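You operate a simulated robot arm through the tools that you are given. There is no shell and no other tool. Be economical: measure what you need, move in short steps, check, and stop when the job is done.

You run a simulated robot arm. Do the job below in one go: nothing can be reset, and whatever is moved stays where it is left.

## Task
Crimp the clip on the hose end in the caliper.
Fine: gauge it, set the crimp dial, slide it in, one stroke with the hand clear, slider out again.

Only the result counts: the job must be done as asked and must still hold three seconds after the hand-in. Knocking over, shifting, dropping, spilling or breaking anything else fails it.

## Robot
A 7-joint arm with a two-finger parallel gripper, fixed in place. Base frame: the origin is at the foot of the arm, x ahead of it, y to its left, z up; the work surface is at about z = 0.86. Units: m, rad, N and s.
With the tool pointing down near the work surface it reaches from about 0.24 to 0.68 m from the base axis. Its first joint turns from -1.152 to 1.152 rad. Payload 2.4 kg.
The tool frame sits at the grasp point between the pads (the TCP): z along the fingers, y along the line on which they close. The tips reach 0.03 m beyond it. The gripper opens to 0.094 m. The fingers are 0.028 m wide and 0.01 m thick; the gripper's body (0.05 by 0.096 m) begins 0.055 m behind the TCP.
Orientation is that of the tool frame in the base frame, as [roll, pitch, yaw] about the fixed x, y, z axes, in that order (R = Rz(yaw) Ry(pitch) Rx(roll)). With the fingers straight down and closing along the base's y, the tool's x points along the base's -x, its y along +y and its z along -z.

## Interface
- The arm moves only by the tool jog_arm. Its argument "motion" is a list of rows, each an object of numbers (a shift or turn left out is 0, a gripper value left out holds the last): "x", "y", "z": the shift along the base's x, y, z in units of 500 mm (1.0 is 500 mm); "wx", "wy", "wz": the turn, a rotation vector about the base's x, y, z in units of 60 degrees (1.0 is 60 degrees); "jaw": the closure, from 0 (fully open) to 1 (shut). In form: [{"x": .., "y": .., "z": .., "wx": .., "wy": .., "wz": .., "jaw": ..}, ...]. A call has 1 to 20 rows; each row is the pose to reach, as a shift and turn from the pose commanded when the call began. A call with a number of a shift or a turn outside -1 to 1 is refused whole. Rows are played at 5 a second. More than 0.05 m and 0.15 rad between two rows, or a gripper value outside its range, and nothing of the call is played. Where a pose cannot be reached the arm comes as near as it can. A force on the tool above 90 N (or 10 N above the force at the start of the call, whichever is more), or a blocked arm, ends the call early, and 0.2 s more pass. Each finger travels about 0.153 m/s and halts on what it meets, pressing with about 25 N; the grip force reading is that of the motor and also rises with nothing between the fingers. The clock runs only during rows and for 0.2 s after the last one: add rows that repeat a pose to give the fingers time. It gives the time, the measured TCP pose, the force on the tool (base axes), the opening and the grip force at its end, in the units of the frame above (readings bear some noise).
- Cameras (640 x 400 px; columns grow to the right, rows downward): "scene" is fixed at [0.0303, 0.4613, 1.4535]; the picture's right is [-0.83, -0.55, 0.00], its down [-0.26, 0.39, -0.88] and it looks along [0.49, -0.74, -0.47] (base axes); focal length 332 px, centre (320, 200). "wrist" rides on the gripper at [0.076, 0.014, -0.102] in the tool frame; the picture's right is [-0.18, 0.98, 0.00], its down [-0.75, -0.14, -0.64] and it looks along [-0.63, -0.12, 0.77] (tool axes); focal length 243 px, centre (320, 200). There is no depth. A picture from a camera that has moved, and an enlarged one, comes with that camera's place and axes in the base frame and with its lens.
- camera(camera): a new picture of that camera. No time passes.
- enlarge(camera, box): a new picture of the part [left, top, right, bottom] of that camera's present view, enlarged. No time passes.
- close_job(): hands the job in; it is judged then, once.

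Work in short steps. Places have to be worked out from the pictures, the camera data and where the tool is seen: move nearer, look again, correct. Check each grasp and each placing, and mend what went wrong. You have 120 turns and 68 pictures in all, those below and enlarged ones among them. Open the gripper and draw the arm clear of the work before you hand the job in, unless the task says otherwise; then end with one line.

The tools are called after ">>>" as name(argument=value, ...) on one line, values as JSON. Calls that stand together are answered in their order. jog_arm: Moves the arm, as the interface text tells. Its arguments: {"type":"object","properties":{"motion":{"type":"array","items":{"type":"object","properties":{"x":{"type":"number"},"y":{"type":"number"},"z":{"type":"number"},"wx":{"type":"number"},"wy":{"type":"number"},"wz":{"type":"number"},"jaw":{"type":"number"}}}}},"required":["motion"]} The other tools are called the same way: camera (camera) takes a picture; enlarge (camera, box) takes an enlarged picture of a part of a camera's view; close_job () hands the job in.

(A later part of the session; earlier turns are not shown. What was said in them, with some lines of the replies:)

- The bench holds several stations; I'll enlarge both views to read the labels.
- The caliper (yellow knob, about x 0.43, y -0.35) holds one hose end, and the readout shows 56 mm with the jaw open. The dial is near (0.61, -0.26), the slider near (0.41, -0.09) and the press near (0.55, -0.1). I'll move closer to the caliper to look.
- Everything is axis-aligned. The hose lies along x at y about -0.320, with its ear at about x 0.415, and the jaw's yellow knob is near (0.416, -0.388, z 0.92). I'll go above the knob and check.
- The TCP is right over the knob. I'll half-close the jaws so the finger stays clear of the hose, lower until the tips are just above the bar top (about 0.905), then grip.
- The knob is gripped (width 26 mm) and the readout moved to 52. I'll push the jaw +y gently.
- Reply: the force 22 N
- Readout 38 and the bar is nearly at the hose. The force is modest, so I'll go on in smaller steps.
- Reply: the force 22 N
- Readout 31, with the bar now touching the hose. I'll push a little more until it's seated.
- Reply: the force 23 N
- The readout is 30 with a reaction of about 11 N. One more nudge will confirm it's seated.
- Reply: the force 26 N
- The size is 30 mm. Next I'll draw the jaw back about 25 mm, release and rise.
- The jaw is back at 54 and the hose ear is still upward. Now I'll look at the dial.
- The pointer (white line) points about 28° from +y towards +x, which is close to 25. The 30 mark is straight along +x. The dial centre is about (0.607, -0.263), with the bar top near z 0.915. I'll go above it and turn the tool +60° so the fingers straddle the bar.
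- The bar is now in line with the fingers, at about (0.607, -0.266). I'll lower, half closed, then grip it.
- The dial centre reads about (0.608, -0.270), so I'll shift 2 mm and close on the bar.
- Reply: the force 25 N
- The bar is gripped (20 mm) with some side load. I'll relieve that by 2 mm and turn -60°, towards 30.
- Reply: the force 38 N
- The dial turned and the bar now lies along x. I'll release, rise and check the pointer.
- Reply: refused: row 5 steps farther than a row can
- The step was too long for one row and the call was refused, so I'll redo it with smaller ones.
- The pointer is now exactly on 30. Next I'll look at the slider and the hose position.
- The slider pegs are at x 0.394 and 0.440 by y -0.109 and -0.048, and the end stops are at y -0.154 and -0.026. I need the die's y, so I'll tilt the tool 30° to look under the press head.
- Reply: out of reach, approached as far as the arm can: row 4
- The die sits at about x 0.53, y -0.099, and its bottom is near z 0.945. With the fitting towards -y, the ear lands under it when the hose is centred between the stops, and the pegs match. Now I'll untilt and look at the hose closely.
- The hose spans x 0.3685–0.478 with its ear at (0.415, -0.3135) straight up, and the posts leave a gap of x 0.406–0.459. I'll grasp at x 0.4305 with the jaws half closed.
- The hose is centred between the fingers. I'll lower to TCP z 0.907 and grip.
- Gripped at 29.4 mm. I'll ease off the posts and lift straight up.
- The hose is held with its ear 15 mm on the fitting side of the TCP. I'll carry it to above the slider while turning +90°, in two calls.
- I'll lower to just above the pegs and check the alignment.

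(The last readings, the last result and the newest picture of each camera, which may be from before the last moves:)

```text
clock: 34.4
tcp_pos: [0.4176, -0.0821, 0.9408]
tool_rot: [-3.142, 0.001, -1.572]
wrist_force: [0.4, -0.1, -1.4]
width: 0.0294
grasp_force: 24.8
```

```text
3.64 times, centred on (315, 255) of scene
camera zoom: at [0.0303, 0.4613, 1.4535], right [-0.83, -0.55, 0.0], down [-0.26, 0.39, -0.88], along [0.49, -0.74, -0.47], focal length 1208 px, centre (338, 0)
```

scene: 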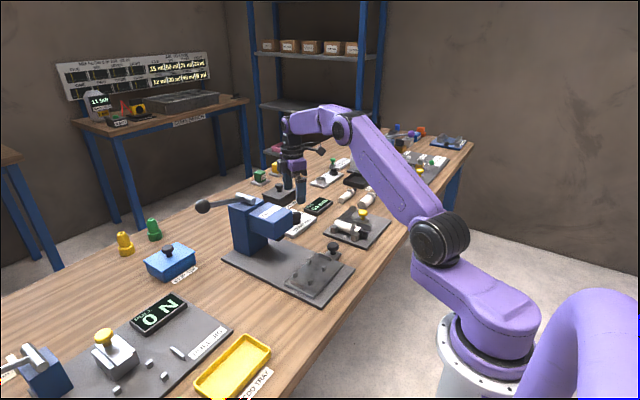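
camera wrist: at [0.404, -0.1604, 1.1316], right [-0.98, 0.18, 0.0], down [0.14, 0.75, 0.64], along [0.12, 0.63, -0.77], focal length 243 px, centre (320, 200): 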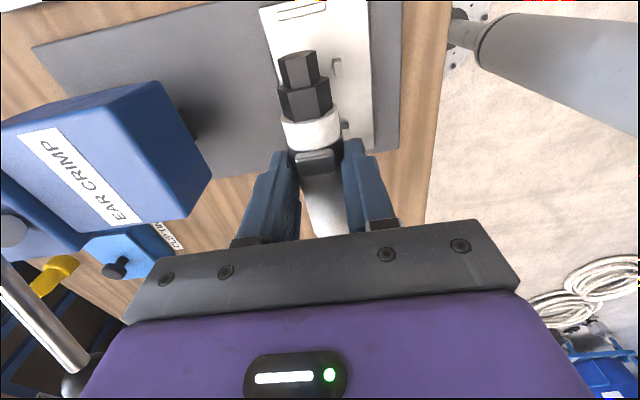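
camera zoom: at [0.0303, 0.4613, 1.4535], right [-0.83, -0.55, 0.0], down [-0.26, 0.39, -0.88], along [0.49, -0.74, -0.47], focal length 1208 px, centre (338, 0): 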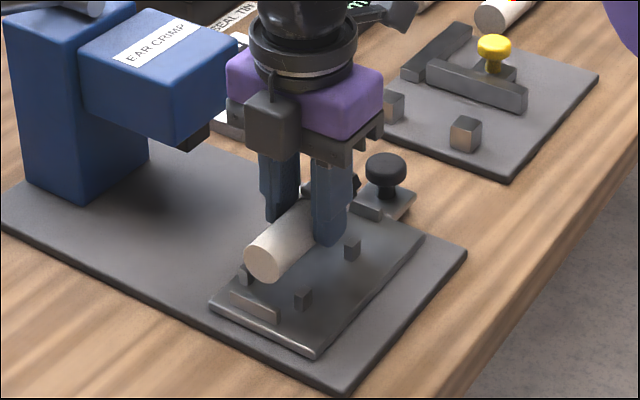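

Pegs centre at x ≈ 0.4195, so I'll shift +3 mm in x and -3 mm in y for stop clearance, and lower gently.

>>> jog_arm(motion=[{"x": 0.006, "y": -0.006}, {"x": 0.006, "y": -0.006, "z": -0.02}, {"x": 0.006, "y": -0.006, "z": -0.034}, {"x": 0.006, "y": -0.006, "z": -0.042}, {"x": 0.006, "y": -0.006, "z": -0.042}])

>>> enlarge(camera="wrist", box=[220, 0, 420, 170])

>>> enlarge(camera="scene", box=[260, 230, 350, 310])

```text
clock: 35.6
tcp_pos: [0.4212, -0.0879, 0.9225]
tool_rot: [-3.14, 0.0, -1.572]
wrist_force: [-0.9, 0.2, -1.8]
width: 0.0296
grasp_force: 25.0
```

```text
2.35 times, centred on (320, 85) of wrist
camera zoom: at [0.4073, -0.1632, 1.0258], right [-0.98, 0.18, 0.0], down [0.14, 0.75, 0.64], along [0.12, 0.63, -0.77], focal length 571 px, centre (320, 471)
```

zoom: 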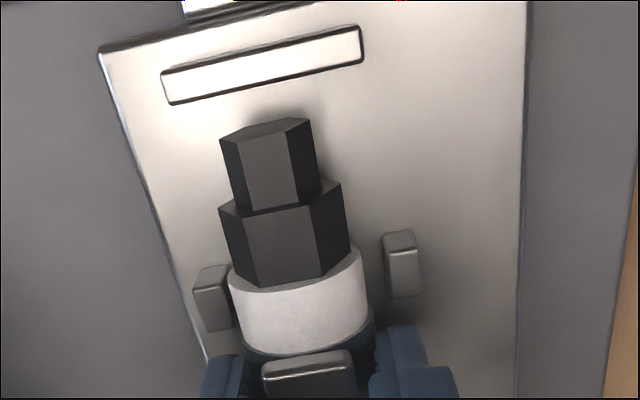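

```text
5.00 times, centred on (305, 270) of scene
camera zoom: at [0.0303, 0.4613, 1.4535], right [-0.83, -0.55, 0.0], down [-0.26, 0.39, -0.88], along [0.49, -0.74, -0.47], focal length 1661 px, centre (395, -150)
```

zoom: 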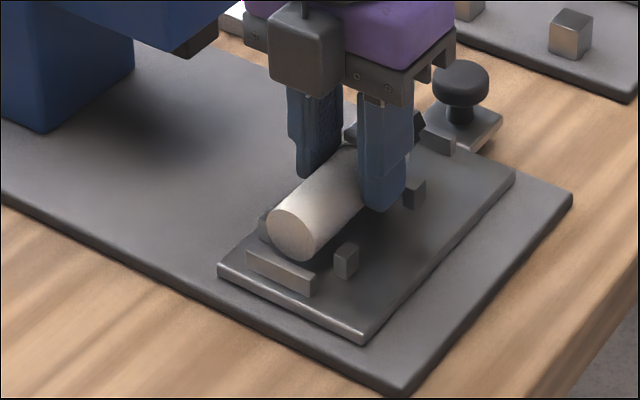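

The hose is slightly off to the +x peg and 3 mm too far in -y. I'll correct both and continue down until it rests.

>>> jog_arm(motion=[{"x": -0.0035, "y": 0.005}, {"x": -0.0035, "y": 0.005, "z": -0.006}, {"x": -0.0035, "y": 0.005, "z": -0.012}, {"x": -0.0035, "y": 0.005, "z": -0.012}])

>>> enlarge(camera="wrist", box=[220, 0, 420, 170])

```text
clock: 36.6
tcp_pos: [0.4194, -0.0856, 0.9172]
tool_rot: [-3.139, -0.001, -1.572]
wrist_force: [0.2, 0.5, 8.9]
width: 0.0295
grasp_force: 24.8
```

```text
2.35 times, centred on (320, 85) of wrist
camera zoom: at [0.405, -0.1612, 1.02], right [-0.98, 0.19, 0.0], down [0.14, 0.75, 0.64], along [0.12, 0.63, -0.77], focal length 571 px, centre (320, 471)
```

zoom: 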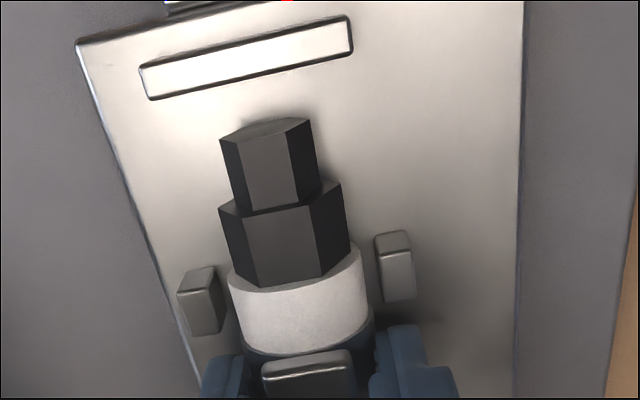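

Contact at z 0.917 with the hose centred between the pegs. I'll release and rise.

>>> jog_arm(motion=[{"jaw": 0.6}, {"jaw": 0.5}, {"jaw": 0.5, "z": 0.03}, {"z": 0.08}, {"z": 0.16}, {"z": 0.24}, {"z": 0.24}])

>>> camera(camera="wrist")

>>> enlarge(camera="scene", box=[250, 220, 370, 310])

```text
clock: 38.2
tcp_pos: [0.4198, -0.0865, 1.0337]
tool_rot: [3.142, -0.002, -1.572]
wrist_force: [-0.4, 0.4, 0.3]
width: 0.0468
grasp_force: 0.0
```

```text
20 pictures are left
camera wrist: at [0.4055, -0.1614, 1.1368], right [-0.98, 0.18, 0.0], down [0.14, 0.75, 0.64], along [0.12, 0.63, -0.77], focal length 243 px, centre (320, 200)
```

wrist: 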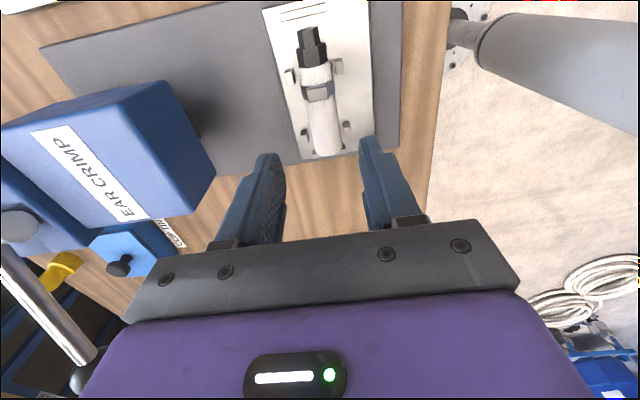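

```text
4.44 times, centred on (310, 265) of scene
camera zoom: at [0.0303, 0.4613, 1.4535], right [-0.83, -0.55, 0.0], down [-0.26, 0.39, -0.88], along [0.49, -0.74, -0.47], focal length 1476 px, centre (364, -89)
```

zoom: 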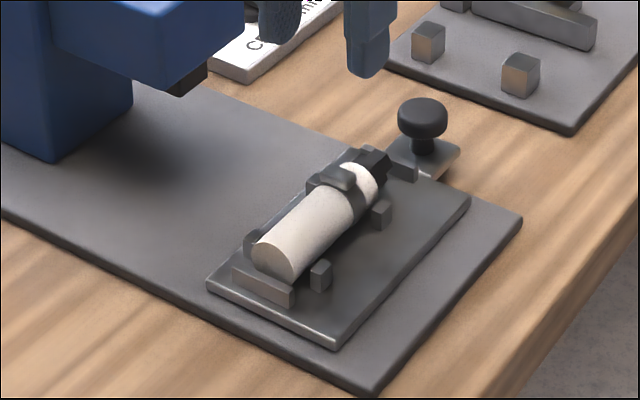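

The hose is seated in the slider with its ear up. I'll go above the slider's black knob, keeping the 90° yaw so the hand stays clear of the head.

>>> jog_arm(motion=[{"x": -0.008, "y": -0.06}, {"x": -0.016, "y": -0.12}, {"x": -0.024, "y": -0.183}, {"x": -0.024, "y": -0.183, "z": -0.06}, {"x": -0.024, "y": -0.183, "z": -0.09}, {"x": -0.024, "y": -0.183, "z": -0.09}])

>>> camera(camera="wrist")

```text
clock: 39.6
tcp_pos: [0.4056, -0.1752, 0.9899]
tool_rot: [-3.141, 0.0, -1.573]
wrist_force: [-0.3, 0.0, 0.1]
width: 0.0471
grasp_force: 0.0
```

```text
18 pictures are left
camera wrist: at [0.3917, -0.2504, 1.0924], right [-0.98, 0.19, 0.0], down [0.14, 0.75, 0.64], along [0.12, 0.63, -0.77], focal length 243 px, centre (320, 200)
```

wrist: 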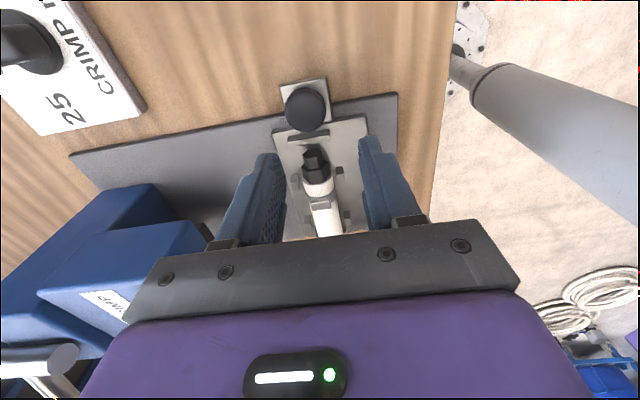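

The knob is at about (0.415, -0.190) with its top near z 0.912. I'll correct, lower and grip.

>>> jog_arm(motion=[{"x": 0.019, "y": -0.03}, {"x": 0.019, "y": -0.03, "z": -0.05}, {"x": 0.019, "y": -0.03, "z": -0.1}, {"x": 0.019, "y": -0.03, "z": -0.13}, {"x": 0.019, "y": -0.03, "z": -0.13, "jaw": 0.7}, {"x": 0.019, "y": -0.03, "z": -0.13, "jaw": 1.0}, {"x": 0.019, "y": -0.03, "z": -0.13, "jaw": 1.0}])

>>> camera(camera="wrist")

```text
clock: 41.2
tcp_pos: [0.416, -0.1913, 0.9266]
tool_rot: [-3.14, 0.0, -1.573]
wrist_force: [-0.9, 0.0, 3.4]
width: 0.031
grasp_force: 44.8
```

```text
17 pictures are left
camera wrist: at [0.4017, -0.2672, 1.0296], right [-0.98, 0.19, 0.0], down [0.14, 0.75, 0.64], along [0.12, 0.63, -0.77], focal length 243 px, centre (320, 200)
```

wrist: 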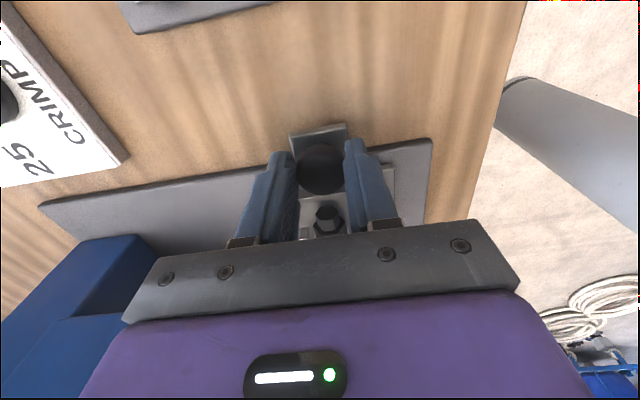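

The knob is gripped (31 mm). I'll slide +x by 9 cm, smoothly.

>>> jog_arm(motion=[{"x": 0.015}, {"x": 0.03}, {"x": 0.045}, {"x": 0.06}, {"x": 0.075}, {"x": 0.09}, {"x": 0.105}, {"x": 0.12}, {"x": 0.135}, {"x": 0.15}, {"x": 0.165}, {"x": 0.18}, {"x": 0.18}])

>>> enlarge(camera="scene", box=[200, 170, 360, 300])

```text
clock: 44.0
tcp_pos: [0.5081, -0.1919, 0.9266]
tool_rot: [-3.138, -0.002, -1.572]
wrist_force: [1.6, 3.6, 32.8]
width: 0.0313
grasp_force: 44.6
```

```text
3.08 times, centred on (280, 235) of scene
camera zoom: at [0.0297, 0.4616, 1.4534], right [-0.83, -0.55, 0.0], down [-0.26, 0.39, -0.88], along [0.49, -0.74, -0.47], focal length 1022 px, centre (443, 92)
```

zoom: 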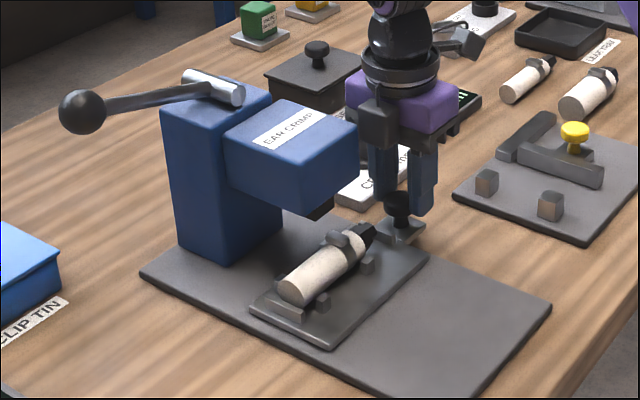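

The slider is moving freely and the ear is now near x 0.511. I'll continue in small steps until the stop.

>>> jog_arm(motion=[{"x": 0.008, "z": 0.002}, {"x": 0.016, "z": 0.002}, {"x": 0.024, "z": 0.002}, {"x": 0.032, "z": 0.002}, {"x": 0.032, "z": 0.002}])

```text
clock: 45.2
tcp_pos: [0.5212, -0.1916, 0.9247]
tool_rot: [3.138, 0.001, -1.574]
wrist_force: [-1.3, -3.8, -4.7]
width: 0.0309
grasp_force: 45.1
```

>>> jog_arm(motion=[{"x": 0.006}, {"x": 0.012}, {"x": 0.018}, {"x": 0.018}])

>>> enlarge(camera="scene", box=[200, 170, 340, 290])

```text
clock: 46.2
tcp_pos: [0.5293, -0.1919, 0.9269]
tool_rot: [3.135, 0.004, -1.572]
wrist_force: [-0.5, -6.5, -30.2]
width: 0.0308
grasp_force: 44.2
```

```text
3.33 times, centred on (270, 230) of scene
camera zoom: at [0.0308, 0.461, 1.4536], right [-0.83, -0.55, 0.0], down [-0.26, 0.39, -0.88], along [0.48, -0.74, -0.47], focal length 1107 px, centre (487, 100)
```

zoom: 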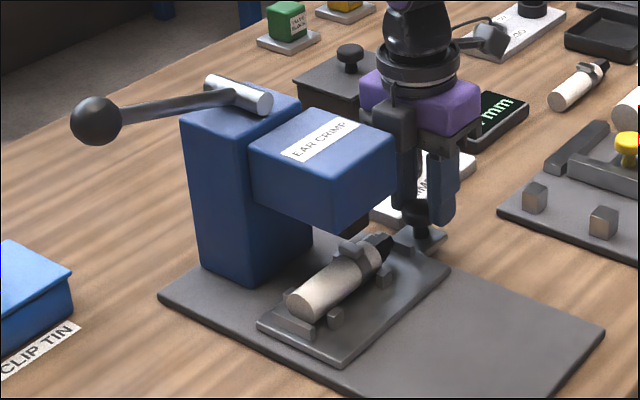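

>>> jog_arm(motion=[{"x": 0.006, "z": -0.001}, {"x": 0.012, "z": -0.002}, {"x": 0.018, "z": -0.002}, {"x": 0.024, "z": -0.002}, {"x": 0.024, "z": -0.002}])

```text
clock: 47.4
tcp_pos: [0.5363, -0.1922, 0.9269]
tool_rot: [3.119, 0.006, -1.575]
wrist_force: [-45.9, -4.0, 23.2]
width: 0.031
grasp_force: 45.0
```

A hard stop was met at about x 0.536 (-46 N), so the slider is fully home. I'll relax the push, release and rise clear on the -y side.

>>> jog_arm(motion=[{"x": -0.006, "z": 0.001}, {"x": -0.01, "z": 0.001}, {"x": -0.01, "z": 0.001, "jaw": 0.6}, {"x": -0.01, "z": 0.001, "jaw": 0.5}, {"x": -0.01, "z": 0.04}, {"x": -0.01, "y": -0.04, "z": 0.12}, {"x": -0.02, "y": -0.1, "z": 0.18}, {"x": -0.06, "y": -0.16, "z": 0.24}, {"x": -0.06, "y": -0.16, "z": 0.24}])

>>> enlarge(camera="scene", box=[190, 170, 340, 290])

>>> camera(camera="wrist")

```text
clock: 49.4
tcp_pos: [0.5117, -0.273, 1.0481]
tool_rot: [3.141, -0.001, -1.57]
wrist_force: [-0.4, -0.8, -0.1]
width: 0.0472
grasp_force: 0.0
```

```text
3.33 times, centred on (265, 230) of scene
camera zoom: at [0.0303, 0.4613, 1.4535], right [-0.83, -0.55, 0.0], down [-0.26, 0.39, -0.88], along [0.49, -0.74, -0.47], focal length 1107 px, centre (503, 100)
```

zoom: 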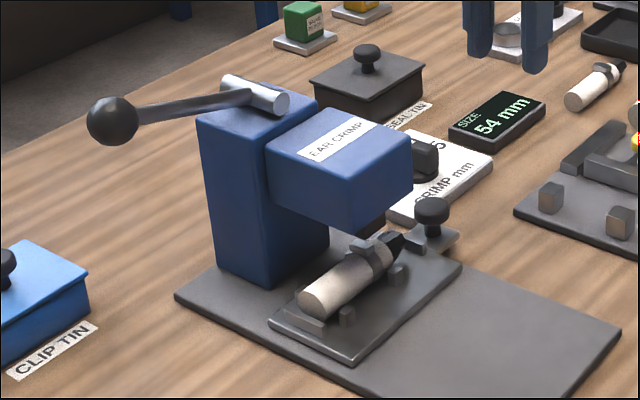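

```text
13 pictures are left
camera wrist: at [0.4982, -0.3487, 1.1513], right [-0.98, 0.18, 0.0], down [0.14, 0.75, 0.64], along [0.12, 0.63, -0.77], focal length 243 px, centre (320, 200)
```

wrist: 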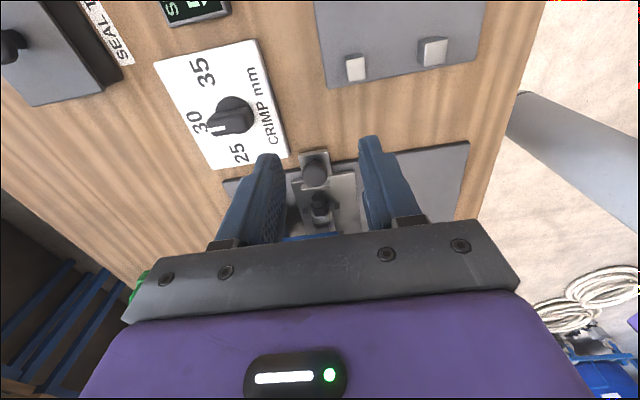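

The ear is right under the die and the dial is at 30. By triangulation the lever ball is at about (0.633, 0.044, 1.074), and the lever pivots about an x-axis near (y -0.09, z 1.03). I'll rise and turn the hand so the camera ends on the +y side, then approach the ball with the fingers closing along x.

>>> jog_arm(motion=[{"z": 0.06, "wz": -0.125}, {"z": 0.12, "wz": -0.25}, {"z": 0.18, "wz": -0.375}, {"z": 0.24, "wz": -0.5}, {"z": 0.27, "wz": -0.625}, {"z": 0.27, "y": 0.05, "wz": -0.75}, {"z": 0.27, "y": 0.1, "wz": -0.875}, {"z": 0.27, "y": 0.15, "wz": -1.0}, {"z": 0.27, "y": 0.15, "wz": -1.0}])

>>> jog_arm(motion=[{"x": 0.02, "y": 0.06, "wz": -0.125}, {"x": 0.04, "y": 0.12, "wz": -0.25}, {"x": 0.06, "y": 0.18, "wz": -0.375}, {"x": 0.08, "y": 0.24, "wz": -0.5}, {"x": 0.1, "y": 0.3, "wz": -0.625}, {"x": 0.12, "y": 0.36, "wz": -0.75}, {"x": 0.14, "y": 0.42, "wz": -0.875}, {"x": 0.16, "y": 0.48, "wz": -1.0}, {"x": 0.16, "y": 0.48, "wz": -1.0}])

>>> jog_arm(motion=[{"x": 0.02, "wz": -0.125}, {"x": 0.04, "wz": -0.25}, {"x": 0.06, "wz": -0.375}, {"x": 0.08, "wz": -0.5}, {"x": 0.08, "wz": -0.625}, {"x": 0.08, "wz": -0.75}, {"x": 0.08, "wz": -0.875}, {"x": 0.08, "wz": -1.0}, {"x": 0.08, "wz": -1.0}])

>>> camera(camera="wrist")

```text
clock: 51.4
tcp_pos: [0.5136, -0.1948, 1.1818]
tool_rot: [3.141, 0.0, -2.62]
wrist_force: [0.9, -0.7, 0.1]
width: 0.047
grasp_force: 0.1
```

```text
clock: 53.4
tcp_pos: [0.5942, 0.0449, 1.1811]
tool_rot: [3.141, -0.001, 2.618]
wrist_force: [0.7, -0.3, -0.1]
width: 0.0472
grasp_force: 0.1
```

```text
clock: 55.4
tcp_pos: [0.6303, 0.043, 1.1818]
tool_rot: [-3.141, 0.0, 1.567]
wrist_force: [0.3, -0.2, 0.4]
width: 0.047
grasp_force: 0.0
```

```text
12 pictures are left
camera wrist: at [0.646, 0.1194, 1.2837], right [0.98, -0.19, 0.0], down [-0.14, -0.75, 0.64], along [-0.12, -0.63, -0.77], focal length 243 px, centre (320, 200)
```

wrist: 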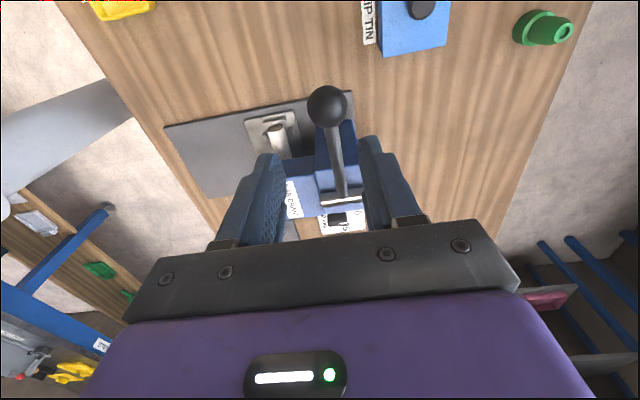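

The ball appears at about (0.637, 0.048), z ≈ 1.074, with the arm in the plane x ≈ 0.636. I'll lower around it and grip.

>>> jog_arm(motion=[{"x": 0.013, "y": 0.01, "jaw": 0.2}, {"x": 0.013, "y": 0.01, "z": -0.06}, {"x": 0.013, "y": 0.01, "z": -0.12}, {"x": 0.013, "y": 0.01, "z": -0.17}, {"x": 0.013, "y": 0.01, "z": -0.206}, {"x": 0.013, "y": 0.01, "z": -0.206}])

>>> camera(camera="wrist")

```text
clock: 56.8
tcp_pos: [0.6398, 0.0474, 1.0776]
tool_rot: [-3.141, 0.001, 1.57]
wrist_force: [-0.2, 0.3, 0.2]
width: 0.0754
grasp_force: 0.2
out of reach, approached as far as the arm can: row 1
```

```text
11 pictures are left
camera wrist: at [0.6545, 0.1246, 1.1799], right [0.98, -0.19, 0.0], down [-0.14, -0.75, 0.64], along [-0.12, -0.63, -0.77], focal length 243 px, centre (320, 200)
```

wrist: 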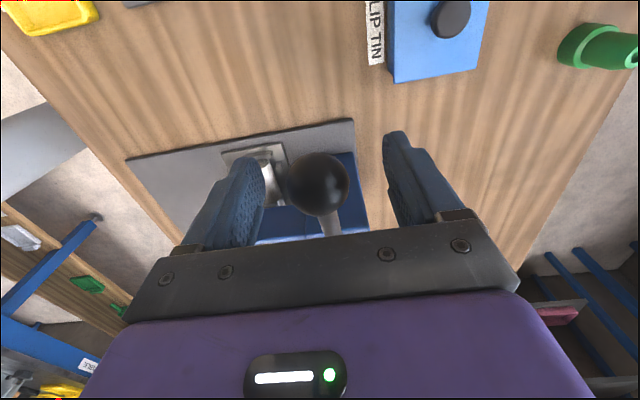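

The ball is exactly at the TCP. I'll close the grip.

>>> jog_arm(motion=[{"jaw": 0.5}, {"jaw": 1.0}, {"jaw": 1.0}, {"jaw": 1.0}])

```text
clock: 57.8
tcp_pos: [0.6371, 0.0478, 1.0768]
tool_rot: [-3.136, 0.0, 1.57]
wrist_force: [-19.8, -0.8, 0.7]
width: 0.0354
grasp_force: 45.1
```

Ball gripped (35 mm). I'll start the stroke, following the arc down to horizontal first.

>>> jog_arm(motion=[{"x": -0.002, "y": 0.0056, "z": -0.02}, {"x": -0.003, "y": 0.01, "z": -0.04}, {"x": -0.003, "y": 0.013, "z": -0.064}, {"x": -0.003, "y": 0.014, "z": -0.088}, {"x": -0.003, "y": 0.014, "z": -0.088}])

>>> enlarge(camera="scene", box=[170, 140, 340, 290])

```text
clock: 59.0
tcp_pos: [0.6375, 0.0526, 1.0339]
tool_rot: [3.14, 0.004, 1.567]
wrist_force: [-5.6, -14.1, 15.5]
width: 0.0357
grasp_force: 44.8
```

```text
2.67 times, centred on (255, 215) of scene
camera zoom: at [0.0298, 0.4609, 1.4536], right [-0.83, -0.55, 0.0], down [-0.26, 0.4, -0.88], along [0.49, -0.74, -0.47], focal length 886 px, centre (493, 160)
```

zoom: 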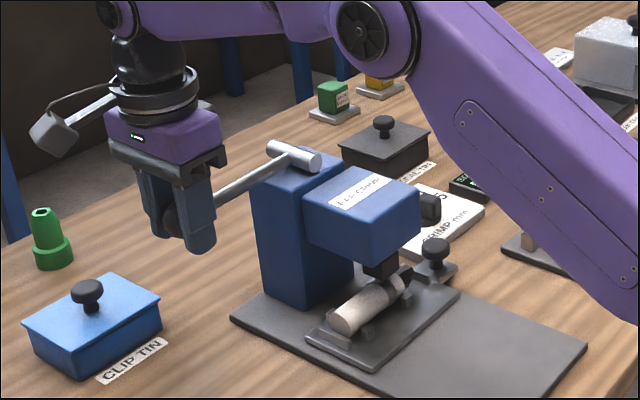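

The die is descending and the forces are light. Continuing the stroke.

>>> jog_arm(motion=[{"y": -0.003, "z": -0.02}, {"y": -0.005, "z": -0.039}, {"y": -0.009, "z": -0.058}, {"y": -0.014, "z": -0.077}, {"y": -0.014, "z": -0.077}])

```text
clock: 60.2
tcp_pos: [0.638, 0.0511, 1.0008]
tool_rot: [3.133, -0.001, 1.572]
wrist_force: [-13.7, -1.4, 41.5]
width: 0.0351
grasp_force: 44.9
```

Resistance is rising (41 N), consistent with the crimp starting. I'll keep pressing.

>>> jog_arm(motion=[{"y": -0.003, "z": -0.01}, {"y": -0.006, "z": -0.02}, {"y": -0.009, "z": -0.03}, {"y": -0.009, "z": -0.03}])

>>> enlarge(camera="scene", box=[170, 140, 340, 290])

```text
clock: 61.2
tcp_pos: [0.6376, 0.0471, 0.9859]
tool_rot: [3.133, -0.001, 1.574]
wrist_force: [-15.0, 20.0, 43.6]
width: 0.0354
grasp_force: 45.2
```

```text
2.67 times, centred on (255, 215) of scene
camera zoom: at [0.0289, 0.4619, 1.4533], right [-0.83, -0.55, 0.0], down [-0.26, 0.39, -0.88], along [0.49, -0.74, -0.47], focal length 886 px, centre (493, 160)
```

zoom: 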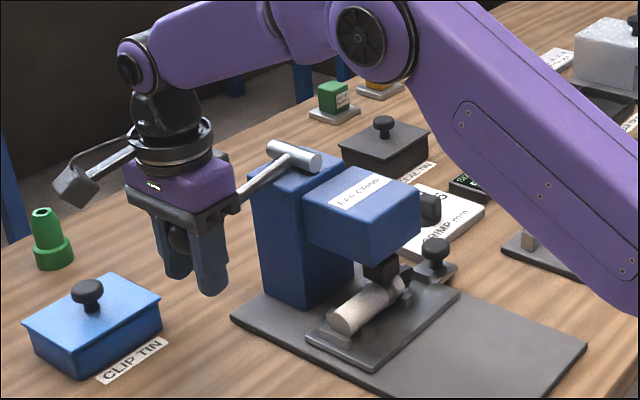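

The arm follows the arc (θ ≈ -20°) and the ball is still held. I'll continue down.

>>> jog_arm(motion=[{"y": -0.004, "z": -0.012}, {"y": -0.01, "z": -0.024}, {"y": -0.016, "z": -0.036}, {"y": -0.022, "z": -0.046}, {"y": -0.022, "z": -0.046}])

```text
clock: 62.1
tcp_pos: [0.6389, 0.0468, 0.9734]
tool_rot: [3.132, -0.003, 1.586]
wrist_force: [-27.3, 1.8, 26.8]
width: 0.0356
grasp_force: 45.0
stopped in row 4: the force on the tool passed its limit (the readings are from after the stop); the commanded pose is now the measured one
```

The force limit tripped at z ≈ 0.973, possibly the lever's end stop. I'll check the die.

>>> enlarge(camera="scene", box=[220, 180, 310, 270])

```text
4.44 times, centred on (265, 225) of scene
camera zoom: at [0.029, 0.4613, 1.4535], right [-0.83, -0.55, 0.0], down [-0.26, 0.39, -0.88], along [0.49, -0.74, -0.47], focal length 1476 px, centre (564, 89)
```

zoom: 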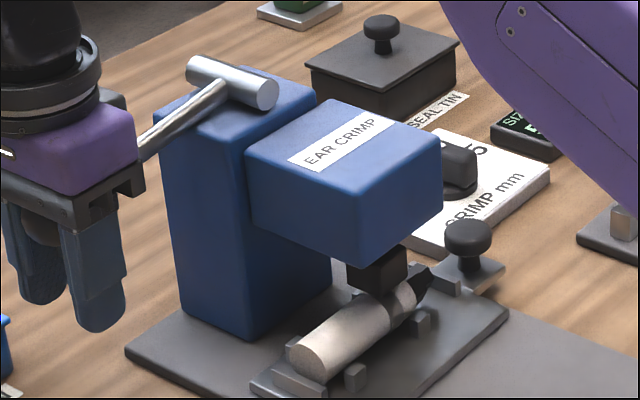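

The die is down on the clip. I'll confirm it's at the end of its travel with one more tangential press.

>>> jog_arm(motion=[{"y": -0.003, "z": -0.005}, {"y": -0.006, "z": -0.01}, {"y": -0.009, "z": -0.016}, {"y": -0.011, "z": -0.02}, {"y": -0.011, "z": -0.02}])

```text
clock: 63.0
tcp_pos: [0.638, 0.0481, 0.9737]
tool_rot: [3.13, -0.007, 1.594]
wrist_force: [-30.7, 0.2, 28.5]
width: 0.0352
grasp_force: 45.2
stopped in row 4: the force on the tool passed its limit (the readings are from after the stop); the commanded pose is now the measured one
```

It's a solid stop, so the stroke is complete. I'll bring the lever back up along the arc.

>>> jog_arm(motion=[{"y": 0.004, "z": 0.02}, {"y": 0.008, "z": 0.04}, {"y": 0.011, "z": 0.06}, {"y": 0.013, "z": 0.08}, {"y": 0.014, "z": 0.1}, {"y": 0.014, "z": 0.12}, {"y": 0.013, "z": 0.14}, {"y": 0.011, "z": 0.16}, {"y": 0.008, "z": 0.18}, {"y": 0.003, "z": 0.2}, {"y": 0.002, "z": 0.206}, {"y": 0.002, "z": 0.206}])

>>> enlarge(camera="scene", box=[170, 140, 340, 290])

```text
clock: 65.6
tcp_pos: [0.6382, 0.0479, 1.0664]
tool_rot: [-3.134, -0.004, 1.592]
wrist_force: [-16.9, -16.3, -43.3]
width: 0.0354
grasp_force: 44.6
```

```text
2.67 times, centred on (255, 215) of scene
camera zoom: at [0.0306, 0.4608, 1.4536], right [-0.83, -0.55, 0.0], down [-0.26, 0.4, -0.88], along [0.48, -0.74, -0.47], focal length 886 px, centre (493, 160)
```

zoom: 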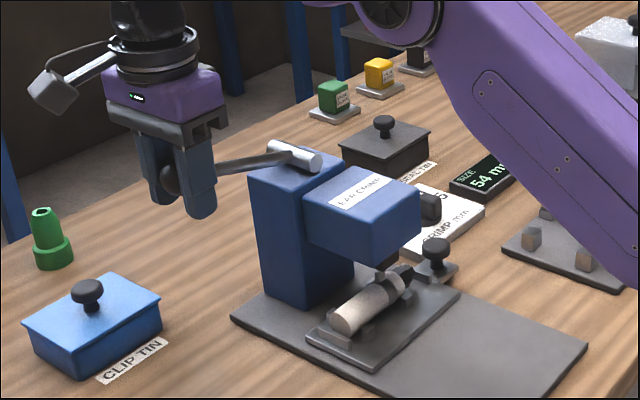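

The lever is back up at its stop and the die is raised. I'll ease off, release and go back the way I came to the slider knob.

>>> jog_arm(motion=[{"z": -0.006}, {"z": -0.006, "jaw": 0.2}, {"z": -0.006, "jaw": 0.2}, {"z": -0.006, "jaw": 0.2}, {"z": 0.06}, {"z": 0.13}, {"z": 0.2}, {"z": 0.24}, {"x": -0.04, "z": 0.24}, {"x": -0.08, "z": 0.24}, {"x": -0.08, "z": 0.24}])

>>> jog_arm(motion=[{"wz": 0.125}, {"wz": 0.25}, {"wz": 0.375}, {"wz": 0.5}, {"wz": 0.625}, {"wz": 0.75}, {"wz": 0.875}, {"wz": 1.0}, {"wz": 1.0}])

>>> jog_arm(motion=[{"x": -0.02, "y": -0.06, "wz": 0.125}, {"x": -0.04, "y": -0.12, "wz": 0.25}, {"x": -0.06, "y": -0.18, "wz": 0.375}, {"x": -0.08, "y": -0.24, "wz": 0.5}, {"x": -0.1, "y": -0.3, "wz": 0.625}, {"x": -0.12, "y": -0.36, "wz": 0.75}, {"x": -0.14, "y": -0.42, "wz": 0.875}, {"x": -0.16, "y": -0.48, "wz": 1.0}, {"x": -0.16, "y": -0.48, "wz": 1.0}])

>>> jog_arm(motion=[{"y": -0.06, "wz": 0.125}, {"y": -0.12, "wz": 0.25}, {"y": -0.16, "wz": 0.375}, {"y": -0.16, "wz": 0.5}, {"y": -0.16, "wz": 0.625}, {"y": -0.16, "wz": 0.75}, {"y": -0.16, "wz": 0.875}, {"y": -0.16, "wz": 0.98}, {"y": -0.16, "wz": 0.98}])

```text
clock: 68.0
tcp_pos: [0.6021, 0.0481, 1.1956]
tool_rot: [3.129, -0.005, 1.594]
wrist_force: [-0.6, -0.6, -0.1]
width: 0.0752
grasp_force: 0.1
out of reach, approached as far as the arm can: row 7, 8
```

```text
clock: 70.0
tcp_pos: [0.6018, 0.0475, 1.1956]
tool_rot: [3.127, -0.004, 2.643]
wrist_force: [-0.2, 0.4, 0.9]
width: 0.0752
grasp_force: 0.0
```

```text
clock: 72.0
tcp_pos: [0.5193, -0.1931, 1.1932]
tool_rot: [3.127, -0.006, -2.593]
wrist_force: [0.0, 0.6, 0.4]
width: 0.0751
grasp_force: 0.1
```

```text
clock: 74.0
tcp_pos: [0.5201, -0.272, 1.193]
tool_rot: [3.129, -0.006, -1.566]
wrist_force: [0.3, -0.1, -0.2]
width: 0.075
grasp_force: 0.2
```

The hand is back near the slider knob, clear of the press. I'll lower over the knob (x ≈ 0.535, y ≈ -0.191) and check once.

>>> jog_arm(motion=[{"x": 0.01, "z": -0.08, "wx": 0.011}, {"x": 0.02, "z": -0.16, "wx": 0.011}, {"x": 0.03, "z": -0.24, "wx": 0.011}, {"x": 0.03, "z": -0.32, "wx": 0.011}, {"x": 0.03, "y": 0.05, "z": -0.38, "wx": 0.011}, {"x": 0.03, "y": 0.11, "z": -0.4, "wx": 0.011}, {"x": 0.03, "y": 0.162, "z": -0.4, "wx": 0.011}, {"x": 0.03, "y": 0.162, "z": -0.4, "wx": 0.011}])

>>> camera(camera="wrist")

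```text
clock: 75.8
tcp_pos: [0.5366, -0.1902, 0.9946]
tool_rot: [3.129, 0.005, -1.569]
wrist_force: [0.8, 0.1, 0.1]
width: 0.0754
grasp_force: 0.1
```

```text
6 pictures are left
camera wrist: at [0.5248, -0.266, 1.0962], right [-0.98, 0.18, 0.01], down [0.15, 0.75, 0.64], along [0.11, 0.64, -0.76], focal length 243 px, centre (320, 200)
```

wrist: 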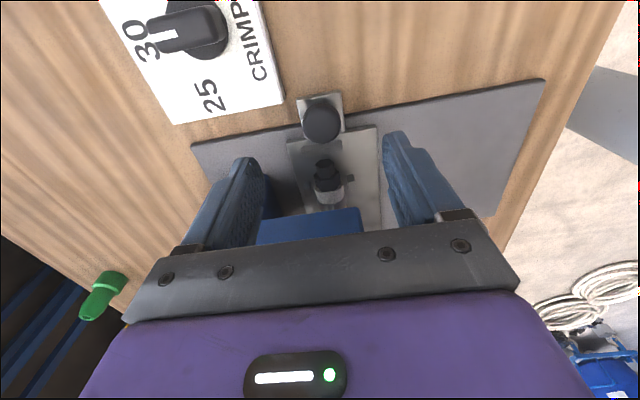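

The knob lies between the fingers. I'll lower and grip.

>>> jog_arm(motion=[{"y": -0.003, "z": -0.05}, {"y": -0.003, "z": -0.1}, {"y": -0.003, "z": -0.135}, {"y": -0.003, "z": -0.135, "jaw": 0.6}, {"y": -0.003, "z": -0.135, "jaw": 1.0}, {"y": -0.003, "z": -0.135, "jaw": 1.0}, {"y": -0.003, "z": -0.135, "jaw": 1.0}])

>>> jog_arm(motion=[{"x": -0.015}, {"x": -0.03}, {"x": -0.045}, {"x": -0.06}, {"x": -0.075}, {"x": -0.09}, {"x": -0.105}, {"x": -0.12}, {"x": -0.135}, {"x": -0.15}, {"x": -0.165}, {"x": -0.18}, {"x": -0.195}, {"x": -0.21}, {"x": -0.21}])

```text
clock: 77.4
tcp_pos: [0.5361, -0.1915, 0.9258]
tool_rot: [3.121, 0.008, -1.572]
wrist_force: [-21.2, 1.3, 2.3]
width: 0.031
grasp_force: 44.4
```

```text
clock: 80.6
tcp_pos: [0.4293, -0.1933, 0.9268]
tool_rot: [3.129, 0.006, -1.57]
wrist_force: [-0.2, 4.0, 9.3]
width: 0.0314
grasp_force: 44.9
```

The slider is following freely, now at 0.429. I'll go on to its original place (0.416), feeling for the stop.

>>> jog_arm(motion=[{"x": -0.008}, {"x": -0.016}, {"x": -0.022}, {"x": -0.028}, {"x": -0.032}, {"x": -0.032}])

>>> enlarge(camera="scene", box=[240, 180, 380, 310])

```text
clock: 82.0
tcp_pos: [0.4164, -0.1923, 0.9272]
tool_rot: [3.131, 0.005, -1.568]
wrist_force: [5.4, 0.1, -8.9]
width: 0.031
grasp_force: 44.8
```

```text
3.08 times, centred on (310, 245) of scene
camera zoom: at [0.0305, 0.4612, 1.4535], right [-0.83, -0.55, 0.0], down [-0.26, 0.39, -0.88], along [0.48, -0.74, -0.47], focal length 1022 px, centre (351, 62)
```

zoom: 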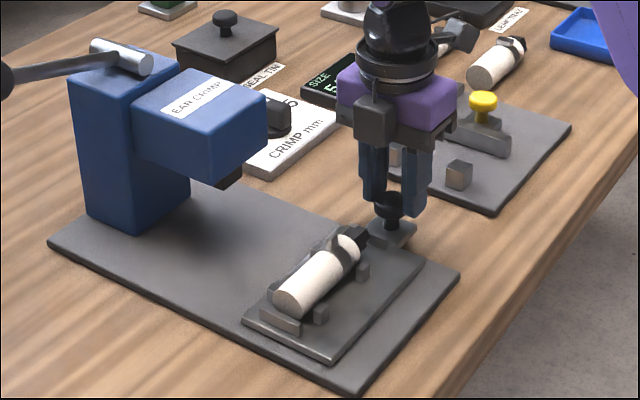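

The slider is back at its original spot. One small nudge will confirm it's at its stop, then I'll release and rise.

>>> jog_arm(motion=[{"x": -0.004}, {"x": -0.006}, {"x": -0.006}])

>>> jog_arm(motion=[{"x": 0.003}, {"x": 0.004, "jaw": 0.7}, {"x": 0.004, "jaw": 0.5}, {"x": 0.004, "jaw": 0.5}, {"x": 0.004, "z": 0.05}, {"x": 0.004, "z": 0.12}, {"y": -0.06, "z": 0.18}, {"y": -0.1, "z": 0.25}, {"y": -0.1, "z": 0.3}, {"y": -0.1, "z": 0.3}])

>>> enlarge(camera="scene", box=[260, 220, 350, 300])

>>> camera(camera="wrist")

```text
clock: 82.8
tcp_pos: [0.4156, -0.193, 0.9272]
tool_rot: [3.13, 0.006, -1.569]
wrist_force: [20.0, 1.9, -22.9]
width: 0.0309
grasp_force: 44.8
```

```text
clock: 85.0
tcp_pos: [0.4119, -0.2409, 1.0771]
tool_rot: [3.128, 0.004, -1.57]
wrist_force: [0.6, 0.9, 0.5]
width: 0.047
grasp_force: 0.1
```

```text
5.00 times, centred on (305, 260) of scene
camera zoom: at [0.0303, 0.4613, 1.4535], right [-0.83, -0.55, 0.0], down [-0.26, 0.39, -0.88], along [0.49, -0.74, -0.47], focal length 1661 px, centre (395, -100)
```

zoom: 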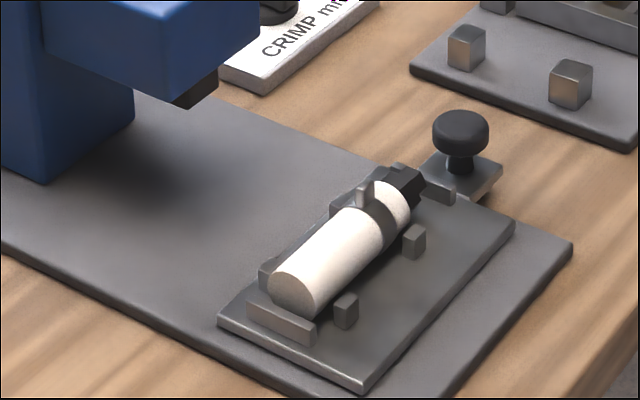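

```text
3 pictures are left
camera wrist: at [0.3999, -0.3177, 1.1798], right [-0.98, 0.18, 0.02], down [0.15, 0.75, 0.64], along [0.11, 0.64, -0.76], focal length 243 px, centre (320, 200)
```

wrist: 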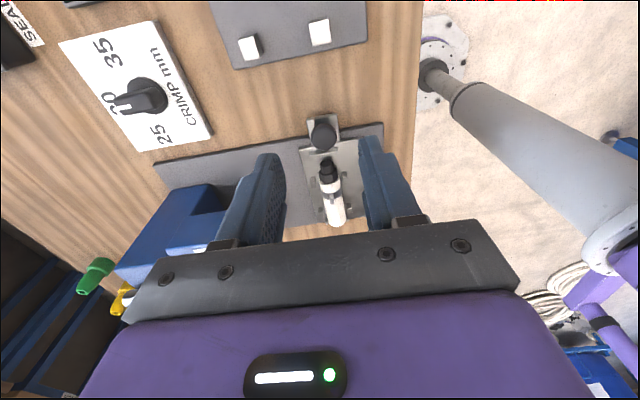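

The ear is pinched narrow (crimped), the slider is out, the lever is up and the dial is at 30. I'll draw the arm clear and open fully.

>>> jog_arm(motion=[{"z": 0.06, "jaw": 0}, {"z": 0.12}, {"z": 0.2}, {"z": 0.2}, {"z": 0.2}])

>>> camera(camera="scene")

```text
clock: 86.2
tcp_pos: [0.4113, -0.2437, 1.179]
tool_rot: [3.129, 0.005, -1.57]
wrist_force: [0.0, 0.4, -0.7]
width: 0.094
grasp_force: 0.2
```

```text
2 pictures are left
```

scene: 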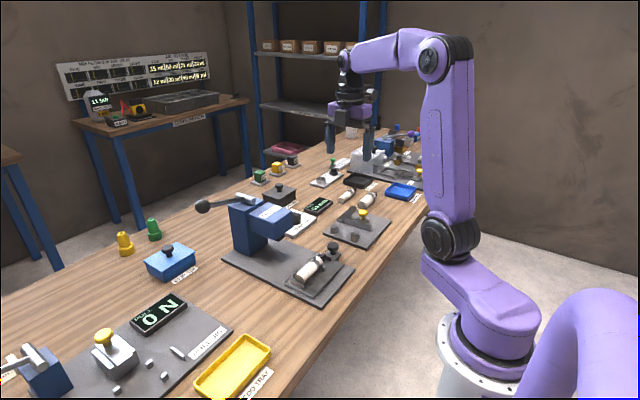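

Everything else is where it was and the arm is clear, so I'm handing in.

>>> close_job()

```text
The job is handed in.
```

The clip is crimped: the hose gauged 30 mm, the dial was set to 30, the lever got one full stroke with the hand clear, and the slider is back out with the hose on it and the arm clear.
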